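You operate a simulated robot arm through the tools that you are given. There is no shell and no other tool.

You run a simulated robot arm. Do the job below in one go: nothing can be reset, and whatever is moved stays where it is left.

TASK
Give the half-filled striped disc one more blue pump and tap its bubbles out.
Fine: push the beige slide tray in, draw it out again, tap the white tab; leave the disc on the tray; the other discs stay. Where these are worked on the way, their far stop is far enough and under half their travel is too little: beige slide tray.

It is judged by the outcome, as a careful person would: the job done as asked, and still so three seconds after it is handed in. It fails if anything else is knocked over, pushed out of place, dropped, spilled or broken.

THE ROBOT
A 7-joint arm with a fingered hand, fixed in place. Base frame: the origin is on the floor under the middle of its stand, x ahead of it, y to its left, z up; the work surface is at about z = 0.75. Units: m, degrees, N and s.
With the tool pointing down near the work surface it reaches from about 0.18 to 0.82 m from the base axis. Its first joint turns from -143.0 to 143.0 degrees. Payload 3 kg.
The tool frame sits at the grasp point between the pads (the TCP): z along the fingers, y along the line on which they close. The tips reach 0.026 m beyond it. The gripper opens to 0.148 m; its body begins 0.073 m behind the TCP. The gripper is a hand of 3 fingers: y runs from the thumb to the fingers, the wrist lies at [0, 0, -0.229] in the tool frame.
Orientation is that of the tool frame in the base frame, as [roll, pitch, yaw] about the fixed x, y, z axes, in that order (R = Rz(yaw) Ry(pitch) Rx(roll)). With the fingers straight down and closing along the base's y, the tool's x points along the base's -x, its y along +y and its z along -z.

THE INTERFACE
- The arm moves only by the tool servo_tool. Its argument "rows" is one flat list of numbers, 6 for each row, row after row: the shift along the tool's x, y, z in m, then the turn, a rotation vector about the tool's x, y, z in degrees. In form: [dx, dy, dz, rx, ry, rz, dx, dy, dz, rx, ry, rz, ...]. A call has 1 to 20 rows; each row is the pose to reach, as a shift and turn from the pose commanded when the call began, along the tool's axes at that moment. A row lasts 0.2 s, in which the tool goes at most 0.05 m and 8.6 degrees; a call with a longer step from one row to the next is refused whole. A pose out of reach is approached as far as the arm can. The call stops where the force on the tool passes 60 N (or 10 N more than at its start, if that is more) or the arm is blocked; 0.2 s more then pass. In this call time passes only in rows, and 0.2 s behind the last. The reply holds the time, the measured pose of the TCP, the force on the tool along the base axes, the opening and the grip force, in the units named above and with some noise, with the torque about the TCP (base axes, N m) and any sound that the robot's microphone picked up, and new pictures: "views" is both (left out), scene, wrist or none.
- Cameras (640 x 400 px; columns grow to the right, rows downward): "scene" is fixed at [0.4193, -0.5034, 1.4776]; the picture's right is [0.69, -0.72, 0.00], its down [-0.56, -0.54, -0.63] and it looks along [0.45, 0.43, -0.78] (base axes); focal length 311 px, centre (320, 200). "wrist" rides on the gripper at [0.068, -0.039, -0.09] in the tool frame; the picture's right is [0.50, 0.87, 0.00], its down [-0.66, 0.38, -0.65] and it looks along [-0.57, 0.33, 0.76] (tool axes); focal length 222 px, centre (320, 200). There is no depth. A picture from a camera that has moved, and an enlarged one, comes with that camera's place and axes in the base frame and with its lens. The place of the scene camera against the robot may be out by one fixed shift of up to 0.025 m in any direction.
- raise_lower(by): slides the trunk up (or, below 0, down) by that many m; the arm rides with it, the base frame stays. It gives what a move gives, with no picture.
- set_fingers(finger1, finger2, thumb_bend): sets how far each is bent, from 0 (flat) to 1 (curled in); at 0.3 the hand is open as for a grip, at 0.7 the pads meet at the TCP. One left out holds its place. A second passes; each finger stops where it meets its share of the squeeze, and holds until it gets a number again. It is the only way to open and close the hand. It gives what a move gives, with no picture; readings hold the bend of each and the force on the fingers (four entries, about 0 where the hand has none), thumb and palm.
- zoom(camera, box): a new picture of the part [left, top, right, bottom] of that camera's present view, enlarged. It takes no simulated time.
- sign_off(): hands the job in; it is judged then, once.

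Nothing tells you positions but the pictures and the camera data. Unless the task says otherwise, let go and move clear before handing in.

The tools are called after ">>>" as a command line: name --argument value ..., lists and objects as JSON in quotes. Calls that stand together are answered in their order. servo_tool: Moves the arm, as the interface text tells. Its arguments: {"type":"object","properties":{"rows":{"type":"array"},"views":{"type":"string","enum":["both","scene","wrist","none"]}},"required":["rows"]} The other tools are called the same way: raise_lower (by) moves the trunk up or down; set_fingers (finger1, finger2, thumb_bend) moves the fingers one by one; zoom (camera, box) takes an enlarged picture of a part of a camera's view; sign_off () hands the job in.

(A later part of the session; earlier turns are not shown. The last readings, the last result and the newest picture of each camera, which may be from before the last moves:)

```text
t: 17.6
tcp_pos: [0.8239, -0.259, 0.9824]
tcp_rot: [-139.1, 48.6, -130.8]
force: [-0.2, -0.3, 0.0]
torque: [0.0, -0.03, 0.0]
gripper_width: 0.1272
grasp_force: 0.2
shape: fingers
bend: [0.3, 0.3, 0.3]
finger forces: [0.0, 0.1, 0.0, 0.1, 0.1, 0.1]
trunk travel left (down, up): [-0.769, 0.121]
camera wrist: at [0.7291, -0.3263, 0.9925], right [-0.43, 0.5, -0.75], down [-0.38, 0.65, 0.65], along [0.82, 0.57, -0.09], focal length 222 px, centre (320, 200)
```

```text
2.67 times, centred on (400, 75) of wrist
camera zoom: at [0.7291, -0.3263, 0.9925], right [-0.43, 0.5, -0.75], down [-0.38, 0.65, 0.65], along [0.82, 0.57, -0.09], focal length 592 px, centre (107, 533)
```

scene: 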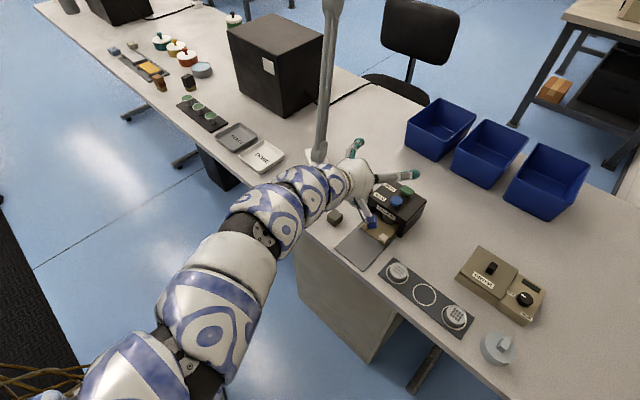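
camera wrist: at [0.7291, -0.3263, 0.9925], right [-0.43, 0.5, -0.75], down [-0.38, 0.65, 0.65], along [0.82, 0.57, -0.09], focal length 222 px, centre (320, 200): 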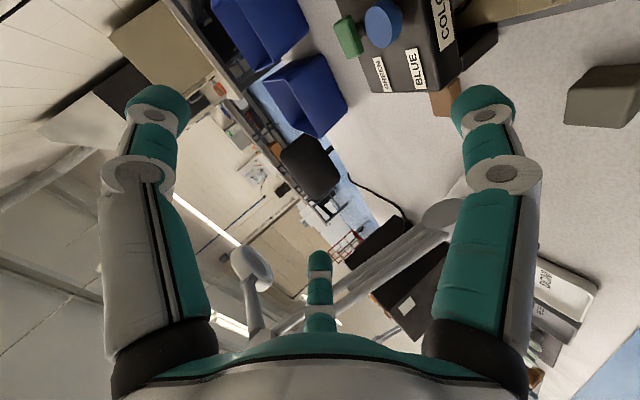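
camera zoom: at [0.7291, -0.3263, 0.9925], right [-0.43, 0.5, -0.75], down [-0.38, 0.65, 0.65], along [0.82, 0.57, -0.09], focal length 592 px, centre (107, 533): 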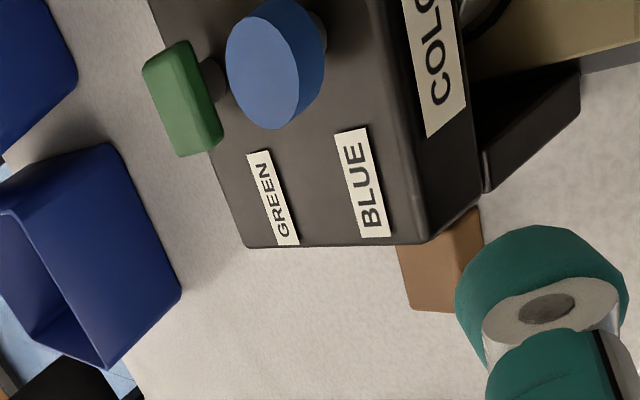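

The tray stays in. Now I'll move the pointer finger above the blue button, holding about 30 mm over it.

>>> servo_tool --rows '[-0.0071, -0.0139, 0.0227, 0, 0, 0, -0.0142, -0.0279, 0.0455, 0, 0, 0, -0.0214, -0.0418, 0.0682, 0, 0, 0, -0.0285, -0.0557, 0.0909, 0, 0, 0]' --views "both"

>>> zoom --camera "scene" --box '[320, 130, 460, 250]'

>>> zoom --camera "wrist" --box '[320, 0, 560, 150]'

```text
t: 18.6
tcp_pos: [0.9322, -0.2904, 0.9818]
tcp_rot: [-139.1, 48.7, -130.7]
force: [-0.2, 0.1, -0.1]
torque: [-0.04, 0.02, 0.0]
gripper_width: 0.1272
grasp_force: 0.0
shape: fingers
bend: [0.3, 0.3, 0.3]
finger forces: [0.0, 0.0, 0.0, 0.0, 0.1, 0.0]
trunk travel left (down, up): [-0.769, 0.121]
camera wrist: at [0.8357, -0.3582, 0.9921], right [-0.43, 0.5, -0.75], down [-0.38, 0.65, 0.66], along [0.82, 0.57, -0.09], focal length 222 px, centre (320, 200)
```

scene: 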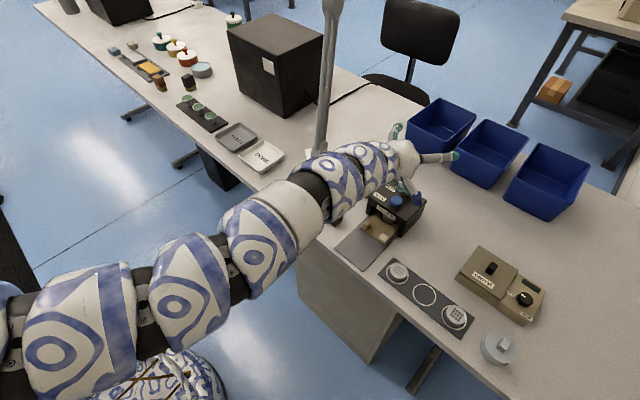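
wrist: 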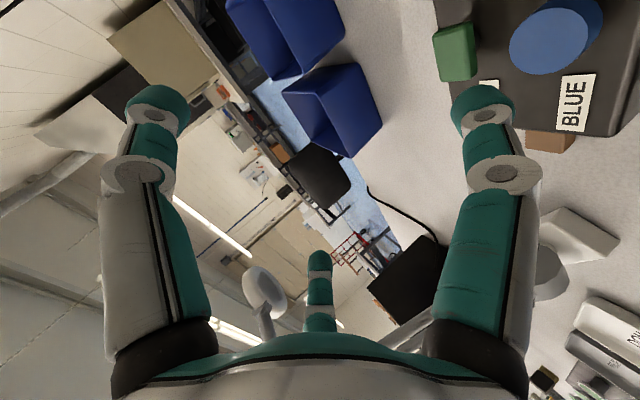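

```text
3.33 times, centred on (390, 190) of scene
camera zoom: at [0.4193, -0.5034, 1.4776], right [0.69, -0.72, 0.0], down [-0.56, -0.54, -0.63], along [0.45, 0.43, -0.78], focal length 1038 px, centre (87, 233)
```

zoom: 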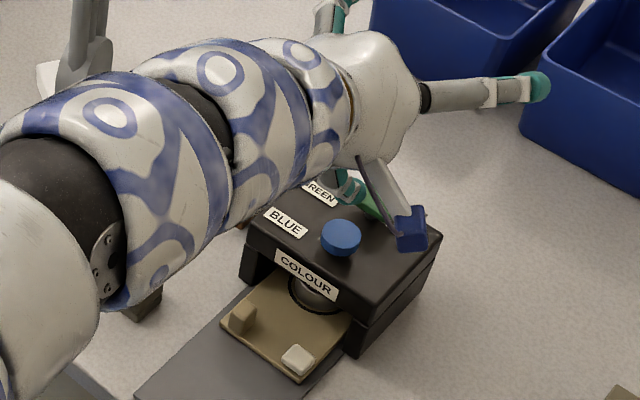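

```text
2.67 times, centred on (440, 75) of wrist
camera zoom: at [0.8357, -0.3582, 0.9921], right [-0.43, 0.5, -0.75], down [-0.38, 0.65, 0.66], along [0.82, 0.57, -0.09], focal length 592 px, centre (0, 533)
```

zoom: 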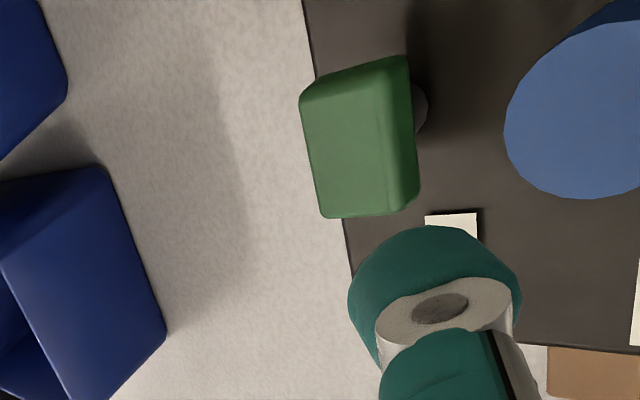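

My projected fingertip matches the picture and lies directly above the blue cap, clear of green. I'll descend to just above the cap.

>>> servo_tool --rows '[0.0076, 0.0036, 0.0041, 0, 0, 0, 0.0153, 0.0073, 0.0082, 0, 0, 0, 0.0229, 0.0109, 0.0123, 0, 0, 0]' --views "both"

>>> zoom --camera "scene" --box '[340, 150, 440, 230]'

>>> zoom --camera "wrist" --box '[380, 0, 620, 150]'

```text
t: 19.4
tcp_pos: [0.9283, -0.2933, 0.9536]
tcp_rot: [-139.1, 48.6, -130.9]
force: [0.4, -0.9, -0.6]
torque: [0.02, 0.02, 0.05]
gripper_width: 0.1274
grasp_force: 0.2
shape: fingers
bend: [0.3, 0.3, 0.3]
finger forces: [0.0, 0.0, 0.0, 0.1, 0.0, 0.0]
trunk travel left (down, up): [-0.769, 0.121]
camera wrist: at [0.8323, -0.3611, 0.9639], right [-0.43, 0.5, -0.75], down [-0.38, 0.65, 0.65], along [0.82, 0.57, -0.09], focal length 222 px, centre (320, 200)
```

scene: 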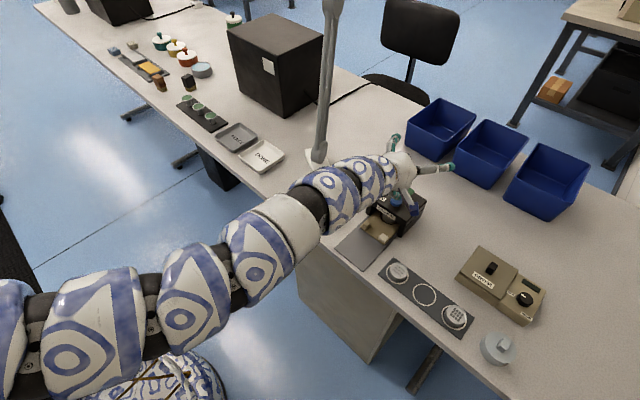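
wrist: 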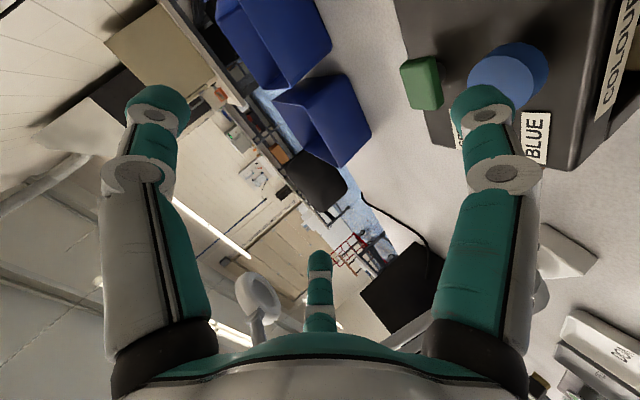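

```text
5.00 times, centred on (390, 190) of scene
camera zoom: at [0.4193, -0.5034, 1.4776], right [0.69, -0.72, 0.0], down [-0.56, -0.54, -0.63], along [0.45, 0.43, -0.78], focal length 1557 px, centre (-30, 250)
```

zoom: 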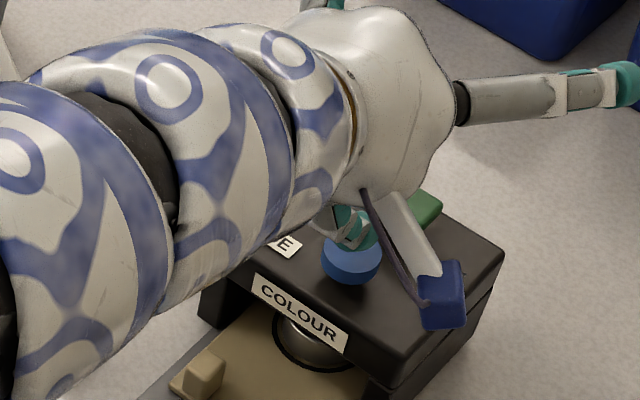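

```text
2.67 times, centred on (500, 75) of wrist
camera zoom: at [0.8323, -0.3611, 0.9639], right [-0.43, 0.5, -0.75], down [-0.38, 0.65, 0.65], along [0.82, 0.57, -0.09], focal length 592 px, centre (-160, 533)
```

zoom: 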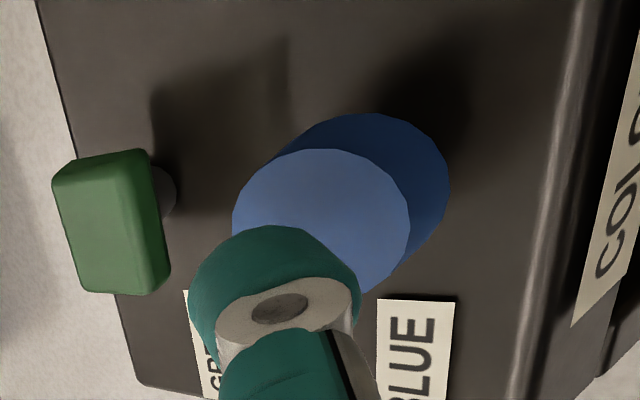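

The fingertip is horizontally aligned with the blue cap and just above it. I'll press down in 2 mm steps, watching force and sound.

>>> servo_tool --rows '[0.0015, 0.0009, 0.001, 0, 0, 0, 0.003, 0.0017, 0.002, 0, 0, 0, 0.0045, 0.0026, 0.003, 0, 0, 0]' --views "wrist"

>>> zoom --camera "wrist" --box '[380, 0, 620, 150]'

```text
t: 20.2
tcp_pos: [0.9276, -0.294, 0.9481]
tcp_rot: [-139.0, 48.7, -130.9]
force: [-0.8, -0.5, 0.2]
torque: [0.0, 0.04, 0.02]
gripper_width: 0.1271
grasp_force: 0.0
shape: fingers
bend: [0.3, 0.3, 0.3]
finger forces: [0.0, 0.0, 0.0, 0.0, 0.0, 0.0]
trunk travel left (down, up): [-0.769, 0.121]
camera wrist: at [0.8325, -0.361, 0.9584], right [-0.43, 0.5, -0.75], down [-0.38, 0.65, 0.65], along [0.82, 0.57, -0.09], focal length 222 px, centre (320, 200)
```

wrist: 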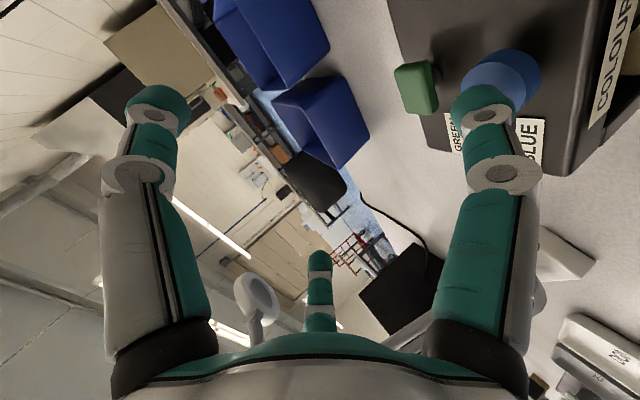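

```text
2.67 times, centred on (500, 75) of wrist
camera zoom: at [0.8325, -0.361, 0.9584], right [-0.43, 0.5, -0.75], down [-0.38, 0.65, 0.65], along [0.82, 0.57, -0.09], focal length 592 px, centre (-160, 533)
```

zoom: 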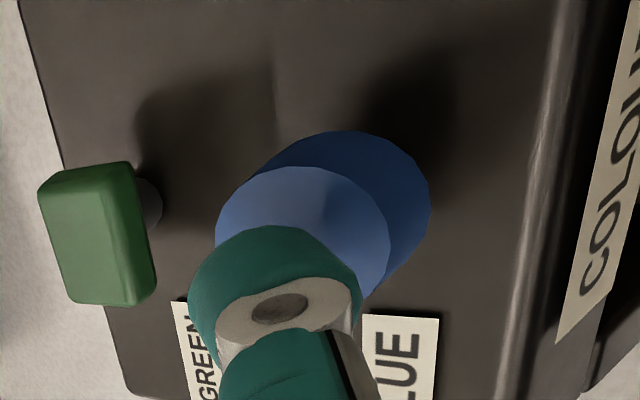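

There is no contact yet; I'll continue down.

>>> servo_tool --rows '[0.0015, 0.0009, 0.001, 0, 0, 0, 0.003, 0.0017, 0.002, 0, 0, 0]' --views "wrist"

>>> zoom --camera "wrist" --box '[380, 0, 620, 150]'

```text
t: 20.8
tcp_pos: [0.9274, -0.2946, 0.9438]
tcp_rot: [-139.1, 48.7, -130.8]
force: [0.4, -0.4, -0.6]
torque: [0.01, 0.0, 0.02]
gripper_width: 0.1272
grasp_force: 0.1
shape: fingers
bend: [0.3, 0.3, 0.3]
finger forces: [0.1, 0.1, 0.0, 0.0, 0.1, 0.1]
trunk travel left (down, up): [-0.769, 0.121]
camera wrist: at [0.832, -0.3614, 0.954], right [-0.43, 0.5, -0.75], down [-0.38, 0.65, 0.65], along [0.82, 0.57, -0.09], focal length 222 px, centre (320, 200)
```

wrist: 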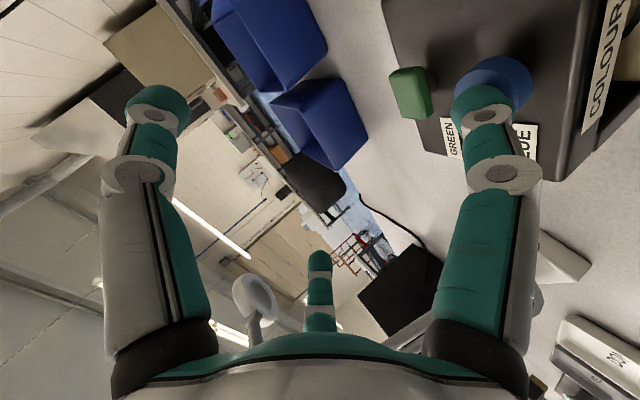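

```text
2.67 times, centred on (500, 75) of wrist
camera zoom: at [0.832, -0.3614, 0.954], right [-0.43, 0.5, -0.75], down [-0.38, 0.65, 0.65], along [0.82, 0.57, -0.09], focal length 592 px, centre (-160, 533)
```

zoom: 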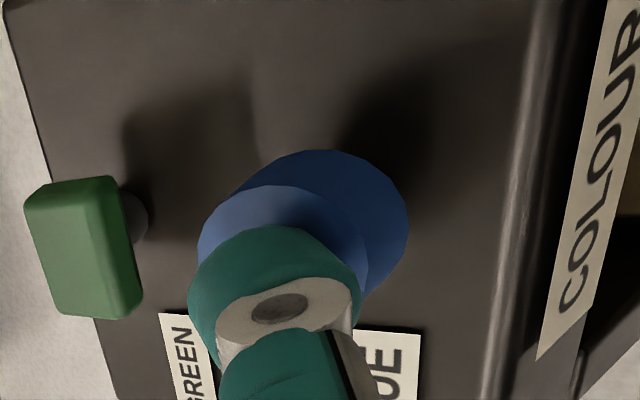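

Still no contact force, with the tip right at the cap. I'll go down further.

>>> servo_tool --rows '[0.0015, 0.0009, 0.001, 0, 0, 0, 0.003, 0.0017, 0.002, 0, 0, 0]' --views "wrist"

>>> zoom --camera "wrist" --box '[380, 0, 620, 150]'

```text
t: 21.4
tcp_pos: [0.9267, -0.2947, 0.9404]
tcp_rot: [-139.1, 48.8, -130.9]
force: [-1.5, -0.7, 1.7]
torque: [-0.01, 0.09, 0.04]
gripper_width: 0.1264
grasp_force: 0.7
shape: fingers
bend: [0.3, 0.3, 0.3]
finger forces: [1.1, 0.1, 0.0, 0.0, 0.0, 0.0]
trunk travel left (down, up): [-0.769, 0.121]
camera wrist: at [0.8319, -0.3612, 0.9496], right [-0.43, 0.5, -0.75], down [-0.38, 0.65, 0.66], along [0.82, 0.57, -0.09], focal length 222 px, centre (320, 200)
```

wrist: 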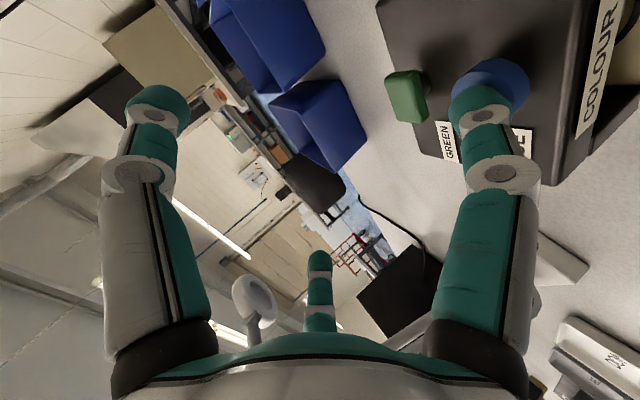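

```text
2.67 times, centred on (500, 75) of wrist
camera zoom: at [0.8319, -0.3612, 0.9496], right [-0.43, 0.5, -0.75], down [-0.38, 0.65, 0.66], along [0.82, 0.57, -0.09], focal length 592 px, centre (-160, 533)
```

zoom: 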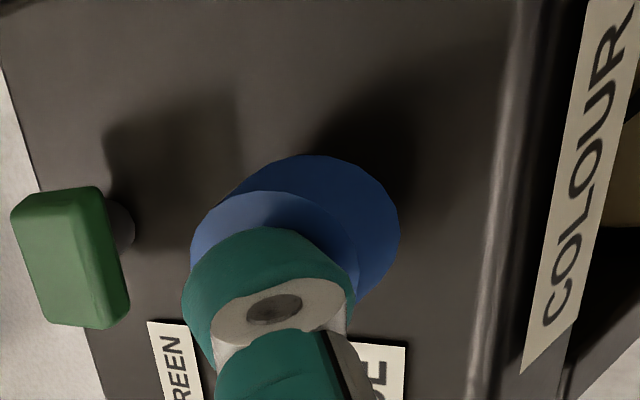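

Contact made (about 1.7 N up). I'll press further in small steps until the pump registers.

>>> servo_tool --rows '[0.0015, 0.0009, 0.001, 0, 0, 0, 0.003, 0.0017, 0.002, 0, 0, 0]' --views "wrist"

>>> zoom --camera "wrist" --box '[380, 0, 620, 150]'

```text
t: 22.0
tcp_pos: [0.9277, -0.2944, 0.9359]
tcp_rot: [-139.0, 48.6, -130.7]
force: [-0.4, 0.1, 2.6]
torque: [0.0, 0.09, 0.0]
gripper_width: 0.1251
grasp_force: 0.9
shape: fingers
bend: [0.31, 0.3, 0.3]
finger forces: [2.3, 0.1, 0.1, 0.0, 0.0, 0.1]
trunk travel left (down, up): [-0.769, 0.121]
camera wrist: at [0.8321, -0.3614, 0.9462], right [-0.43, 0.5, -0.75], down [-0.38, 0.66, 0.65], along [0.82, 0.57, -0.09], focal length 222 px, centre (320, 200)
```

wrist: 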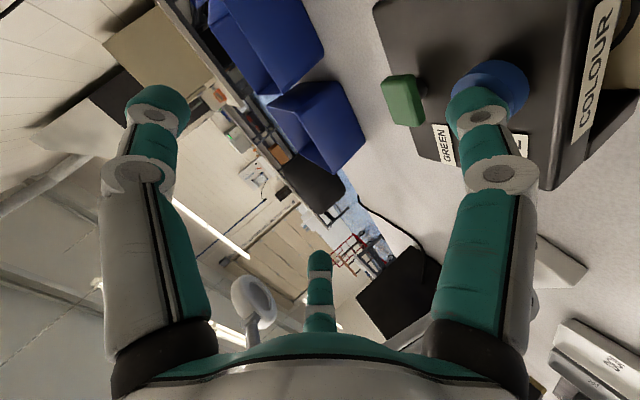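

```text
2.67 times, centred on (500, 75) of wrist
camera zoom: at [0.8321, -0.3614, 0.9462], right [-0.43, 0.5, -0.75], down [-0.38, 0.66, 0.65], along [0.82, 0.57, -0.09], focal length 592 px, centre (-160, 533)
```

zoom: 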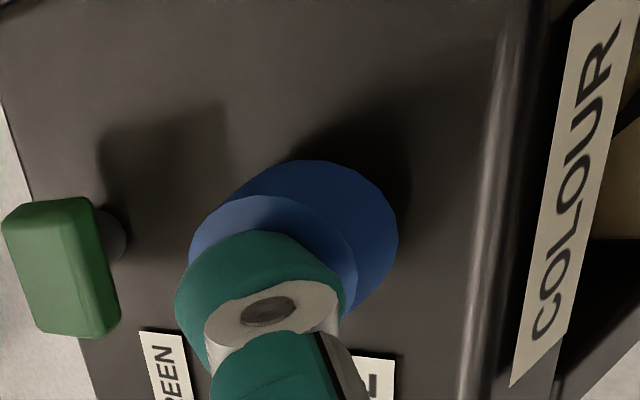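

The cap is starting to move down with the finger. I'll continue pressing.

>>> servo_tool --rows '[0.0015, 0.0009, 0.001, 0, 0, 0, 0.003, 0.0017, 0.002, 0, 0, 0]' --views "wrist"

>>> zoom --camera "wrist" --box '[380, 0, 620, 150]'

```text
t: 22.6
tcp_pos: [0.9281, -0.2938, 0.9309]
tcp_rot: [-139.1, 48.8, -130.9]
force: [-1.5, 0.0, 3.1]
torque: [0.02, 0.14, -0.02]
gripper_width: 0.1243
grasp_force: 2.0
shape: fingers
bend: [0.32, 0.3, 0.3]
finger forces: [3.4, 0.0, 0.0, 0.0, 0.1, 0.0]
trunk travel left (down, up): [-0.769, 0.121]
camera wrist: at [0.8323, -0.3611, 0.9421], right [-0.43, 0.5, -0.75], down [-0.38, 0.65, 0.65], along [0.82, 0.57, -0.09], focal length 222 px, centre (320, 200)
```

wrist: 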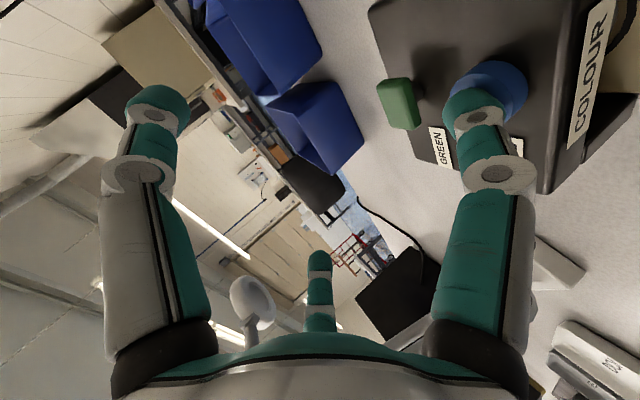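

```text
2.67 times, centred on (500, 75) of wrist
camera zoom: at [0.8323, -0.3611, 0.9421], right [-0.43, 0.5, -0.75], down [-0.38, 0.65, 0.65], along [0.82, 0.57, -0.09], focal length 592 px, centre (-160, 533)
```

zoom: 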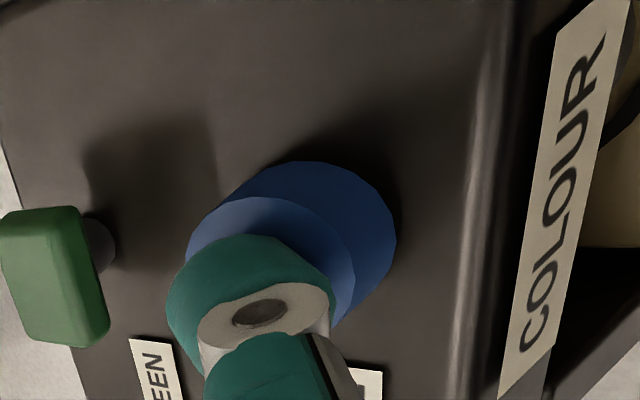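

The button is going down with about 3 N and no stop or click yet. I'll continue.

>>> servo_tool --rows '[0.0015, 0.0009, 0.001, 0, 0, 0, 0.003, 0.0017, 0.002, 0, 0, 0, 0.0045, 0.0026, 0.003, 0, 0, 0]' --views "wrist"

>>> zoom --camera "wrist" --box '[380, 0, 620, 150]'

```text
t: 23.4
tcp_pos: [0.9291, -0.2943, 0.9258]
tcp_rot: [-139.0, 48.7, -130.7]
force: [-2.0, 0.3, 7.7]
torque: [0.0, 0.24, 0.0]
gripper_width: 0.1197
grasp_force: 3.9
shape: fingers
bend: [0.34, 0.3, 0.3]
finger forces: [7.9, 0.0, 0.1, 0.0, 0.0, 0.1]
trunk travel left (down, up): [-0.769, 0.121]
camera wrist: at [0.8319, -0.3608, 0.9364], right [-0.43, 0.5, -0.75], down [-0.38, 0.65, 0.65], along [0.82, 0.57, -0.09], focal length 222 px, centre (320, 200)
```

wrist: 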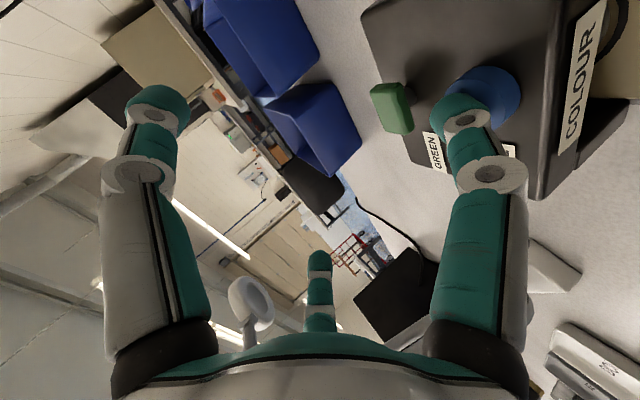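

```text
2.67 times, centred on (500, 75) of wrist
camera zoom: at [0.8319, -0.3608, 0.9364], right [-0.43, 0.5, -0.75], down [-0.38, 0.65, 0.65], along [0.82, 0.57, -0.09], focal length 592 px, centre (-160, 533)
```

zoom: 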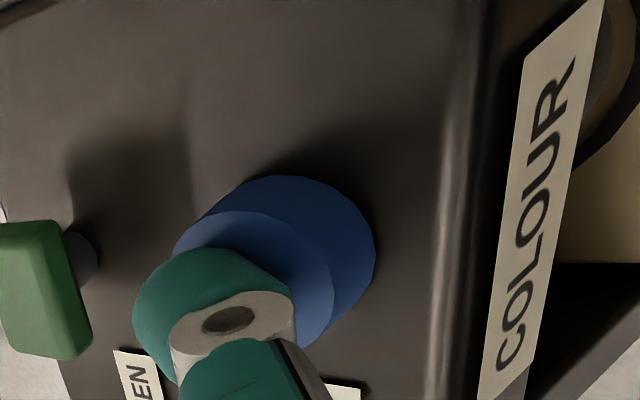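

The cap dropped about 10 mm and force then rose sharply (about 8 N) with the finger yielding, so it is at its bottom stop: one full pump. I'll lift straight off now.

>>> servo_tool --rows '[-0.0075, -0.0043, -0.005, 0, 0, 0, -0.0188, -0.0108, -0.0125, 0, 0, 0, -0.0338, -0.0195, -0.0225, 0, 0, 0, -0.0488, -0.0281, -0.0325, 0, 0, 0]' --views "both"

>>> zoom --camera "scene" --box '[320, 150, 440, 270]'

>>> zoom --camera "wrist" --box '[400, 0, 640, 150]'

```text
t: 24.4
tcp_pos: [0.9269, -0.2934, 0.9911]
tcp_rot: [-139.1, 48.6, -130.8]
force: [-0.5, 0.2, -0.4]
torque: [0.02, -0.02, 0.01]
gripper_width: 0.1267
grasp_force: 0.1
shape: fingers
bend: [0.3, 0.3, 0.3]
finger forces: [0.0, 0.1, 0.1, 0.0, 0.1, 0.1]
trunk travel left (down, up): [-0.769, 0.121]
camera wrist: at [0.8322, -0.3609, 1.0013], right [-0.43, 0.5, -0.75], down [-0.38, 0.65, 0.65], along [0.82, 0.57, -0.09], focal length 222 px, centre (320, 200)
```

scene: 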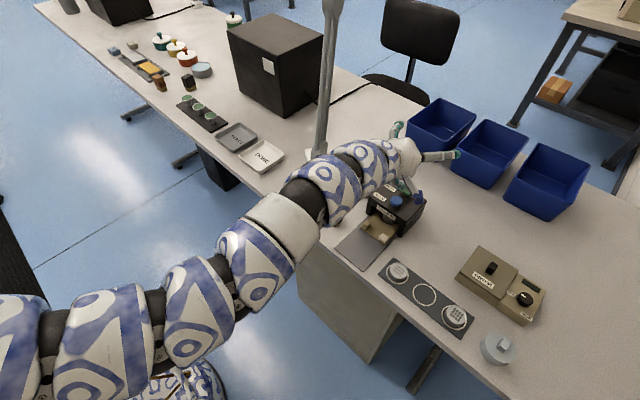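
wrist: 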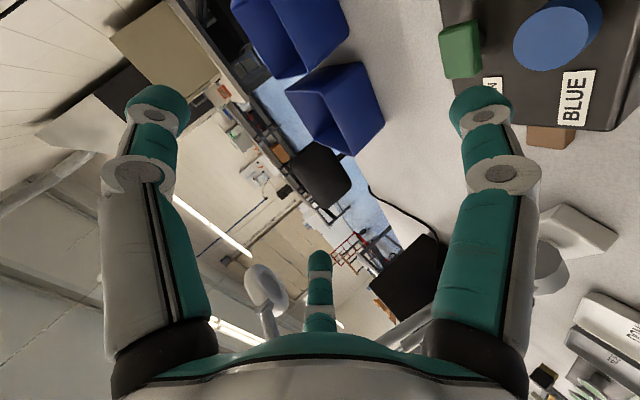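

```text
3.33 times, centred on (380, 210) of scene
camera zoom: at [0.4193, -0.5034, 1.4776], right [0.69, -0.72, 0.0], down [-0.56, -0.54, -0.63], along [0.45, 0.43, -0.78], focal length 1038 px, centre (120, 167)
```

zoom: 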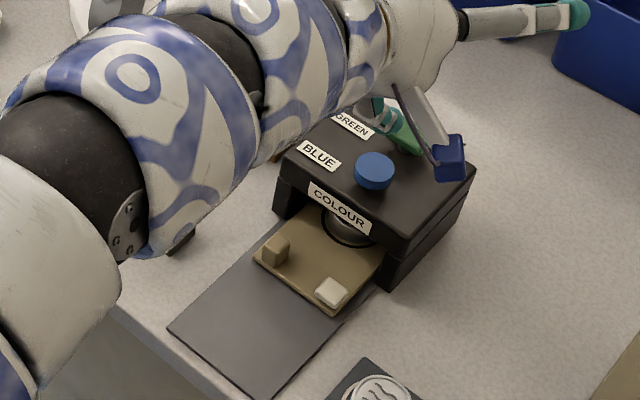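

```text
2.67 times, centred on (520, 75) of wrist
camera zoom: at [0.8322, -0.3609, 1.0013], right [-0.43, 0.5, -0.75], down [-0.38, 0.65, 0.65], along [0.82, 0.57, -0.09], focal length 592 px, centre (-213, 533)
```

zoom: 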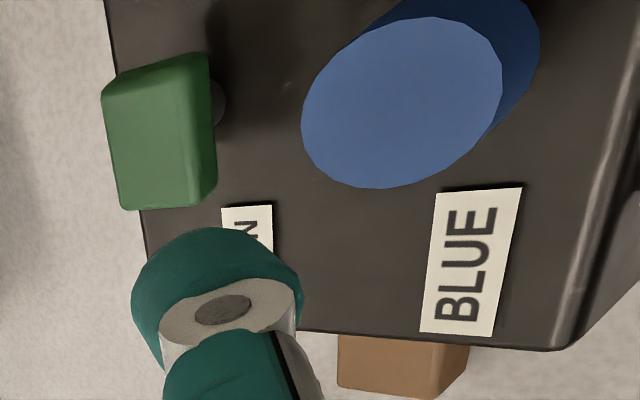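

The button has sprung back up. Next I'll draw the tray out by hooking finger1 behind the knob (a gap of about 40 mm between knob and box front). I'll open the other fingers further, reduce the tilt to 50° and move above that gap.

>>> set_fingers --finger2 0.15 --thumb_bend 0.15

>>> servo_tool --rows '[0.005, 0.0165, -0.0018, -1.67, 2.89, 0, 0.0099, 0.0331, -0.0036, -3.33, 5.77, 0, 0.0149, 0.0496, -0.0054, -5, 8.66, 0]' --views "both"

>>> zoom --camera "scene" --box '[320, 150, 440, 270]'

>>> zoom --camera "wrist" --box '[400, 0, 640, 150]'

```text
t: 25.4
tcp_pos: [0.9276, -0.2949, 0.9905]
tcp_rot: [-139.1, 48.6, -131.0]
force: [0.2, -0.3, 0.5]
torque: [0.01, 0.01, 0.0]
gripper_width: 0.142
grasp_force: 0.1
shape: fingers
bend: [0.3, 0.15, 0.15]
finger forces: [0.0, 0.0, 0.1, 0.0, 0.0, 0.0]
trunk travel left (down, up): [-0.769, 0.121]
```

```text
t: 26.2
tcp_pos: [0.9052, -0.258, 0.9608]
tcp_rot: [-149.3, 41.7, -138.2]
force: [-0.4, 0.8, -0.5]
torque: [0.0, 0.0, 0.04]
gripper_width: 0.1418
grasp_force: 0.0
shape: fingers
bend: [0.3, 0.15, 0.15]
finger forces: [0.0, 0.0, 0.1, 0.0, 0.0, 0.1]
trunk travel left (down, up): [-0.769, 0.121]
camera wrist: at [0.8124, -0.3253, 0.9876], right [-0.56, 0.5, -0.66], down [-0.26, 0.65, 0.71], along [0.79, 0.57, -0.24], focal length 222 px, centre (320, 200)
```

scene: 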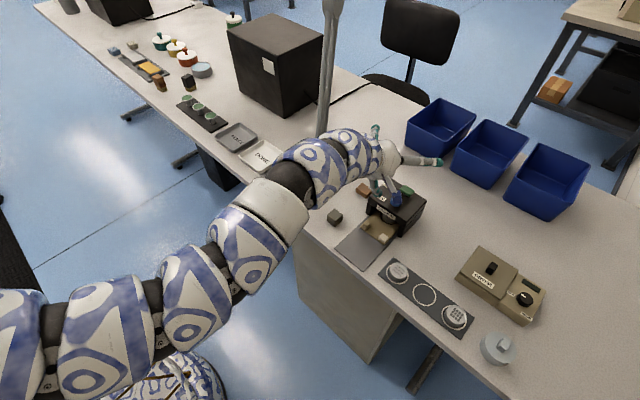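
wrist: 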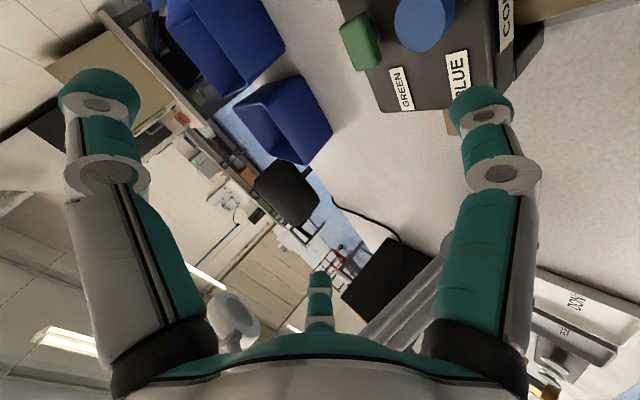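

```text
3.33 times, centred on (380, 210) of scene
camera zoom: at [0.4193, -0.5034, 1.4776], right [0.69, -0.72, 0.0], down [-0.56, -0.54, -0.63], along [0.45, 0.43, -0.78], focal length 1038 px, centre (120, 167)
```

zoom: 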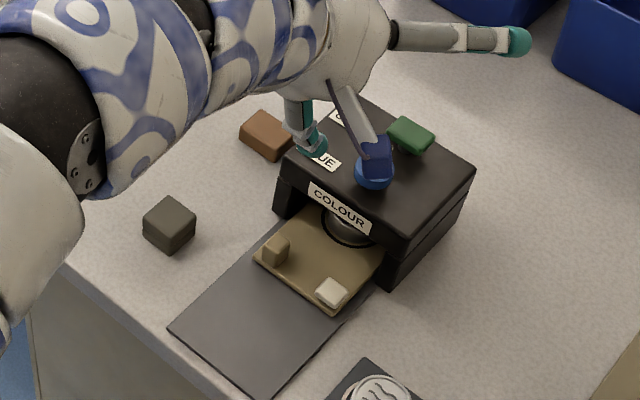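

```text
2.67 times, centred on (520, 75) of wrist
camera zoom: at [0.8124, -0.3253, 0.9876], right [-0.56, 0.5, -0.66], down [-0.26, 0.65, 0.71], along [0.79, 0.57, -0.24], focal length 592 px, centre (-213, 533)
```

zoom: 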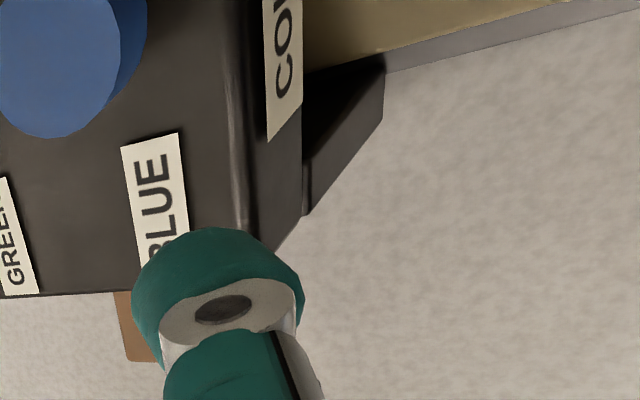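

The knob is now at about (0.837, −0.259) and the box front at x≈0.883. I'll bring the finger down along its own axis into the gap behind the knob, stopping 30 mm short to check.

>>> servo_tool --rows '[0.0151, 0.0088, -0.0154, 0, 0, 0, 0.0302, 0.0175, -0.0307, 0, 0, 0, 0.0367, 0.0213, -0.0122, 0, 0, 0, 0.0432, 0.025, 0.0064, 0, 0, 0, 0.0497, 0.0288, 0.0249, 0, 0, 0, 0.0561, 0.0325, 0.0434, 0, 0, 0]' --views "both"

>>> zoom --camera "scene" --box '[320, 160, 420, 260]'

>>> zoom --camera "wrist" --box '[400, 0, 640, 150]'

```text
t: 27.6
tcp_pos: [0.8955, -0.2598, 0.8812]
tcp_rot: [-149.2, 41.5, -138.2]
force: [-0.7, 0.4, -1.3]
torque: [0.02, 0.0, 0.02]
gripper_width: 0.1419
grasp_force: 0.1
shape: fingers
bend: [0.3, 0.15, 0.15]
finger forces: [0.0, 0.1, 0.0, 0.0, 0.1, 0.0]
trunk travel left (down, up): [-0.769, 0.121]
camera wrist: at [0.8038, -0.326, 0.9094], right [-0.56, 0.5, -0.66], down [-0.26, 0.65, 0.71], along [0.79, 0.57, -0.23], focal length 222 px, centre (320, 200)
```

scene: 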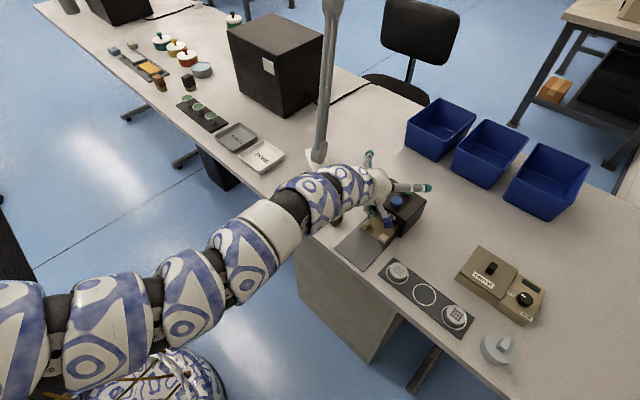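
wrist: 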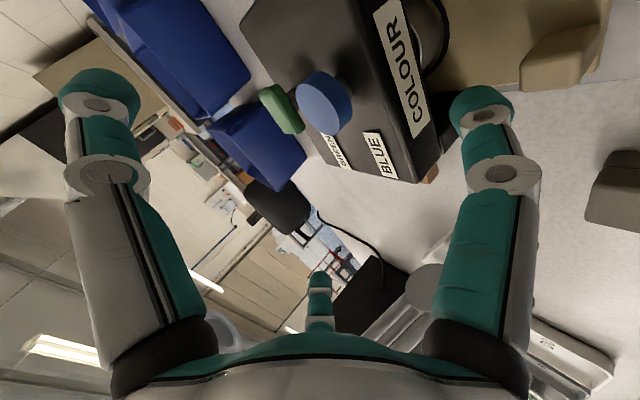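

```text
4.00 times, centred on (370, 210) of scene
camera zoom: at [0.4193, -0.5034, 1.4776], right [0.69, -0.72, 0.0], down [-0.56, -0.54, -0.63], along [0.45, 0.43, -0.78], focal length 1245 px, centre (120, 160)
```

zoom: 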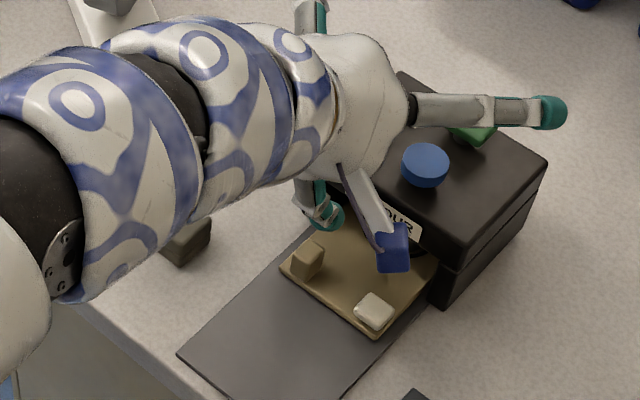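

```text
2.67 times, centred on (520, 75) of wrist
camera zoom: at [0.8038, -0.326, 0.9094], right [-0.56, 0.5, -0.66], down [-0.26, 0.65, 0.71], along [0.79, 0.57, -0.23], focal length 592 px, centre (-213, 533)
```

zoom: 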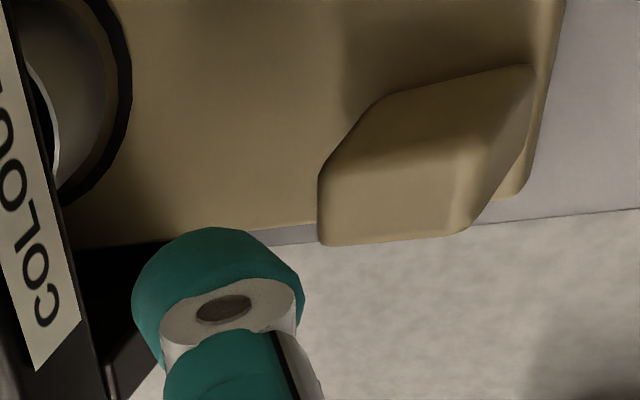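

The finger is poised above the gap between knob and box front. I'll slide it the last 32 mm down its axis behind the knob.

>>> servo_tool --rows '[0.0026, 0.0015, 0.0074, 0, 0, 0, 0.0052, 0.003, 0.0147, 0, 0, 0, 0.0077, 0.0044, 0.0221, 0, 0, 0, 0.0103, 0.0059, 0.0294, 0, 0, 0]' --views "both"

>>> zoom --camera "scene" --box '[320, 160, 420, 260]'

>>> zoom --camera "wrist" --box '[400, 0, 640, 150]'

```text
t: 28.6
tcp_pos: [0.9106, -0.2591, 0.854]
tcp_rot: [-149.2, 41.6, -138.0]
force: [0.3, -0.7, 0.5]
torque: [-0.03, 0.01, 0.0]
gripper_width: 0.1418
grasp_force: 0.0
shape: fingers
bend: [0.3, 0.15, 0.15]
finger forces: [0.1, 0.1, 0.0, 0.0, 0.0, 0.0]
trunk travel left (down, up): [-0.769, 0.121]
camera wrist: at [0.8186, -0.3257, 0.882], right [-0.56, 0.5, -0.66], down [-0.26, 0.66, 0.71], along [0.79, 0.57, -0.23], focal length 222 px, centre (320, 200)
```

scene: 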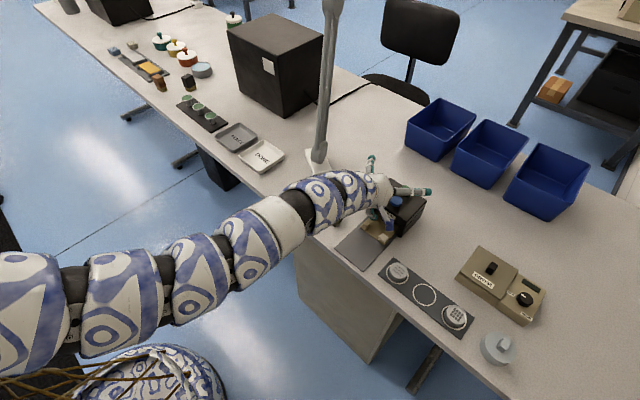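
wrist: 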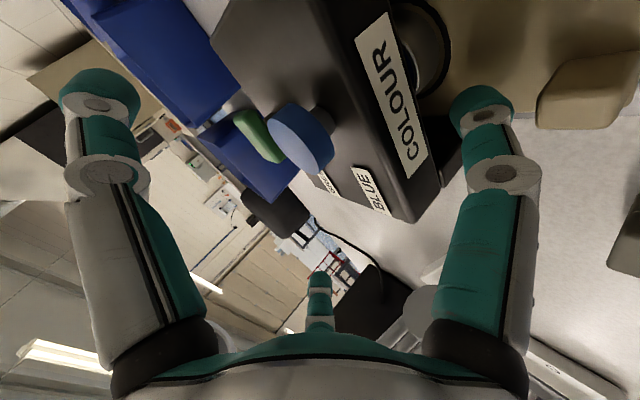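

```text
4.00 times, centred on (370, 210) of scene
camera zoom: at [0.4193, -0.5034, 1.4776], right [0.69, -0.72, 0.0], down [-0.56, -0.54, -0.63], along [0.45, 0.43, -0.78], focal length 1245 px, centre (120, 160)
```

zoom: 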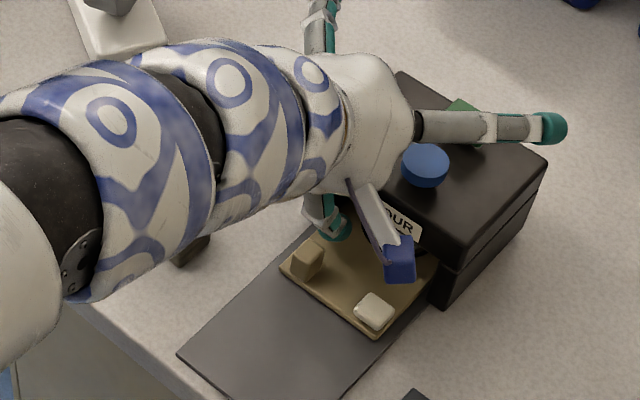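

```text
2.67 times, centred on (520, 75) of wrist
camera zoom: at [0.8186, -0.3257, 0.882], right [-0.56, 0.5, -0.66], down [-0.26, 0.66, 0.71], along [0.79, 0.57, -0.23], focal length 592 px, centre (-213, 533)
```

zoom: 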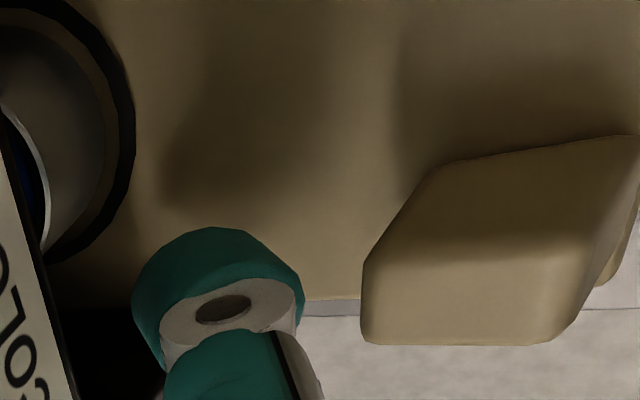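

The fingertip sits in the gap behind the knob, touching nothing. I'll pull back toward the robot in 5 mm steps.

>>> servo_tool --rows '[0.0028, 0.0016, -0.0038, 0, 0, 0, 0.0056, 0.0032, -0.0077, 0, 0, 0, 0.0084, 0.0048, -0.0115, 0, 0, 0, 0.0111, 0.0064, -0.0153, 0, 0, 0, 0.0139, 0.008, -0.0192, 0, 0, 0, 0.0167, 0.0096, -0.023, 0, 0, 0]' --views "both"

>>> zoom --camera "scene" --box '[320, 160, 420, 260]'

>>> zoom --camera "wrist" --box '[400, 0, 640, 150]'

```text
t: 30.0
tcp_pos: [0.8811, -0.2589, 0.854]
tcp_rot: [-149.2, 41.6, -138.0]
force: [0.7, 0.2, 0.5]
torque: [-0.02, 0.0, -0.01]
gripper_width: 0.1419
grasp_force: 0.0
shape: fingers
bend: [0.3, 0.15, 0.15]
finger forces: [0.0, 0.0, 0.0, 0.1, 0.0, 0.1]
trunk travel left (down, up): [-0.769, 0.121]
camera wrist: at [0.7887, -0.3259, 0.8821], right [-0.56, 0.5, -0.66], down [-0.26, 0.65, 0.71], along [0.79, 0.57, -0.23], focal length 222 px, centre (320, 200)
```

scene: 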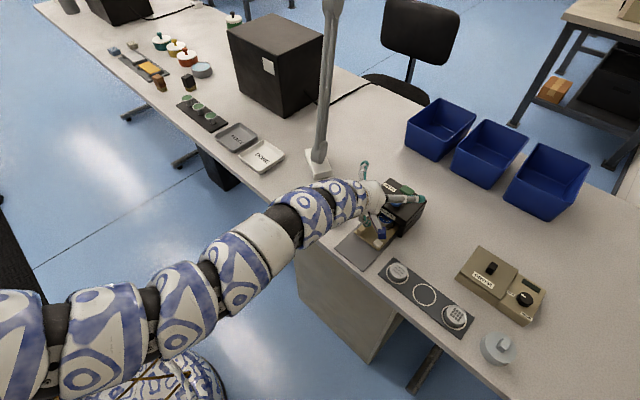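
wrist: 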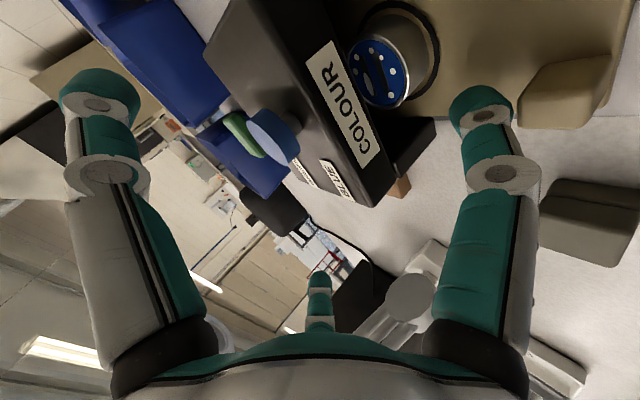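

```text
4.00 times, centred on (370, 210) of scene
camera zoom: at [0.4193, -0.5034, 1.4776], right [0.69, -0.72, 0.0], down [-0.56, -0.54, -0.63], along [0.45, 0.43, -0.78], focal length 1245 px, centre (120, 160)
```

zoom: 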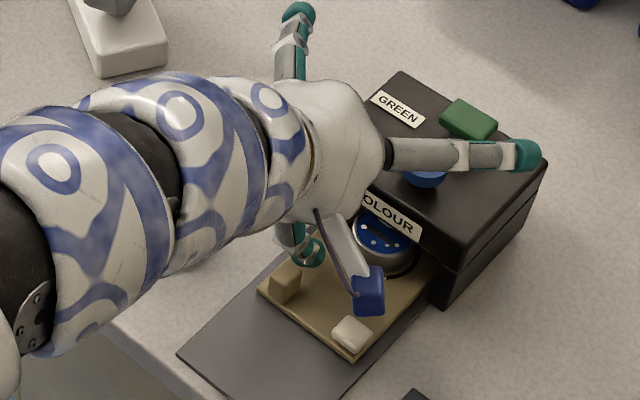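

```text
2.67 times, centred on (520, 75) of wrist
camera zoom: at [0.7887, -0.3259, 0.8821], right [-0.56, 0.5, -0.66], down [-0.26, 0.65, 0.71], along [0.79, 0.57, -0.23], focal length 592 px, centre (-213, 533)
```

zoom: 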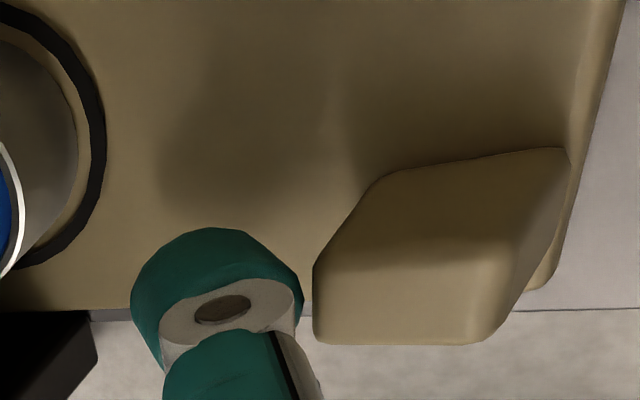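

The tray is drawing out, and the disc is now fully blue with white bubbles showing, so the single pump registered. I'll continue pulling.

>>> servo_tool --rows '[0.0028, 0.0016, -0.0038, 0, 0, 0, 0.0056, 0.0032, -0.0077, 0, 0, 0, 0.0084, 0.0048, -0.0115, 0, 0, 0, 0.0111, 0.0064, -0.0153, 0, 0, 0, 0.0139, 0.008, -0.0192, 0, 0, 0, 0.0167, 0.0096, -0.023, 0, 0, 0, 0.0195, 0.0113, -0.0268, 0, 0, 0, 0.0223, 0.0129, -0.0306, 0, 0, 0, 0.0251, 0.0145, -0.0345, 0, 0, 0, 0.0279, 0.0161, -0.0383, 0, 0, 0]' --views "both"

>>> zoom --camera "scene" --box '[310, 170, 430, 270]'

>>> zoom --camera "wrist" --box '[340, 0, 640, 188]'

```text
t: 32.2
tcp_pos: [0.8306, -0.2596, 0.853]
tcp_rot: [-149.3, 41.6, -138.2]
force: [-0.1, 0.0, 0.6]
torque: [-0.01, -0.01, 0.0]
gripper_width: 0.1419
grasp_force: 0.0
shape: fingers
bend: [0.3, 0.15, 0.15]
finger forces: [0.1, 0.0, 0.0, 0.0, 0.0, 0.0]
trunk travel left (down, up): [-0.769, 0.121]
camera wrist: at [0.738, -0.3264, 0.8813], right [-0.56, 0.5, -0.66], down [-0.26, 0.65, 0.71], along [0.79, 0.57, -0.24], focal length 222 px, centre (320, 200)
```

scene: 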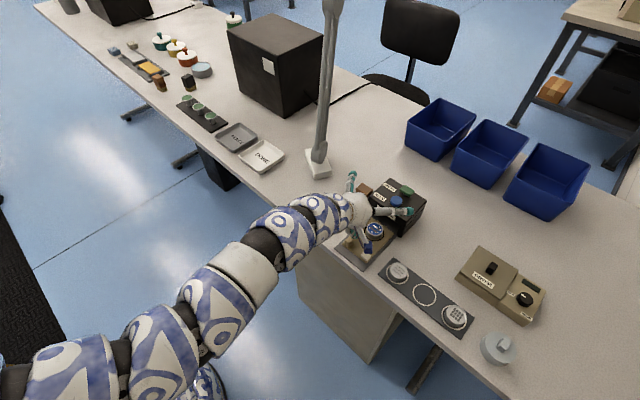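
wrist: 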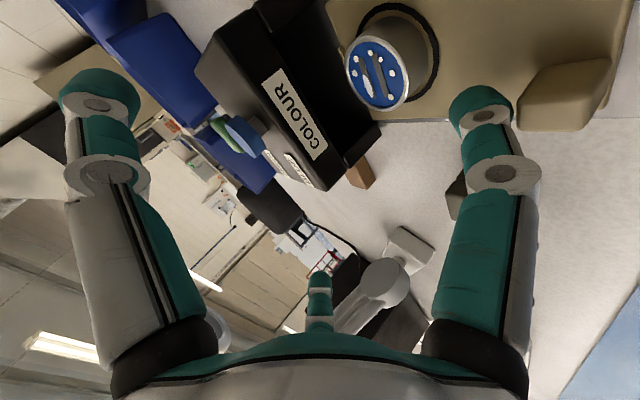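

```text
4.00 times, centred on (370, 220) of scene
camera zoom: at [0.4193, -0.5034, 1.4776], right [0.69, -0.72, 0.0], down [-0.56, -0.54, -0.63], along [0.45, 0.43, -0.78], focal length 1245 px, centre (120, 120)
```

zoom: 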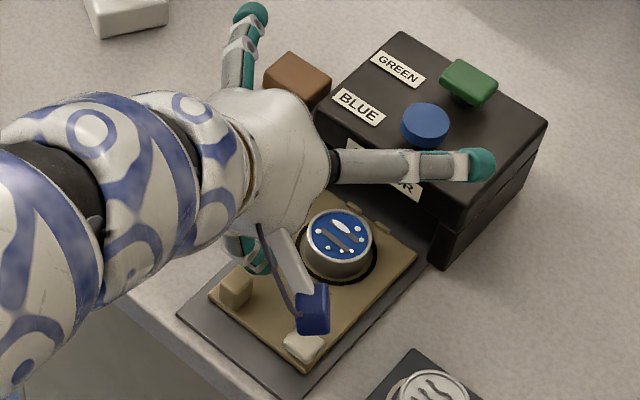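

```text
2.13 times, centred on (490, 94) of wrist
camera zoom: at [0.738, -0.3264, 0.8813], right [-0.56, 0.5, -0.66], down [-0.26, 0.65, 0.71], along [0.79, 0.57, -0.24], focal length 473 px, centre (-42, 426)
```

zoom: 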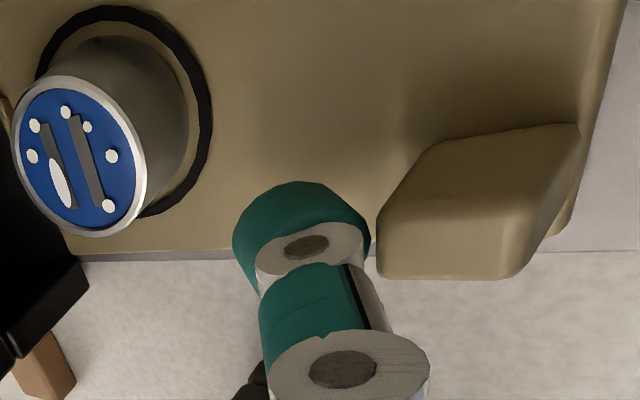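

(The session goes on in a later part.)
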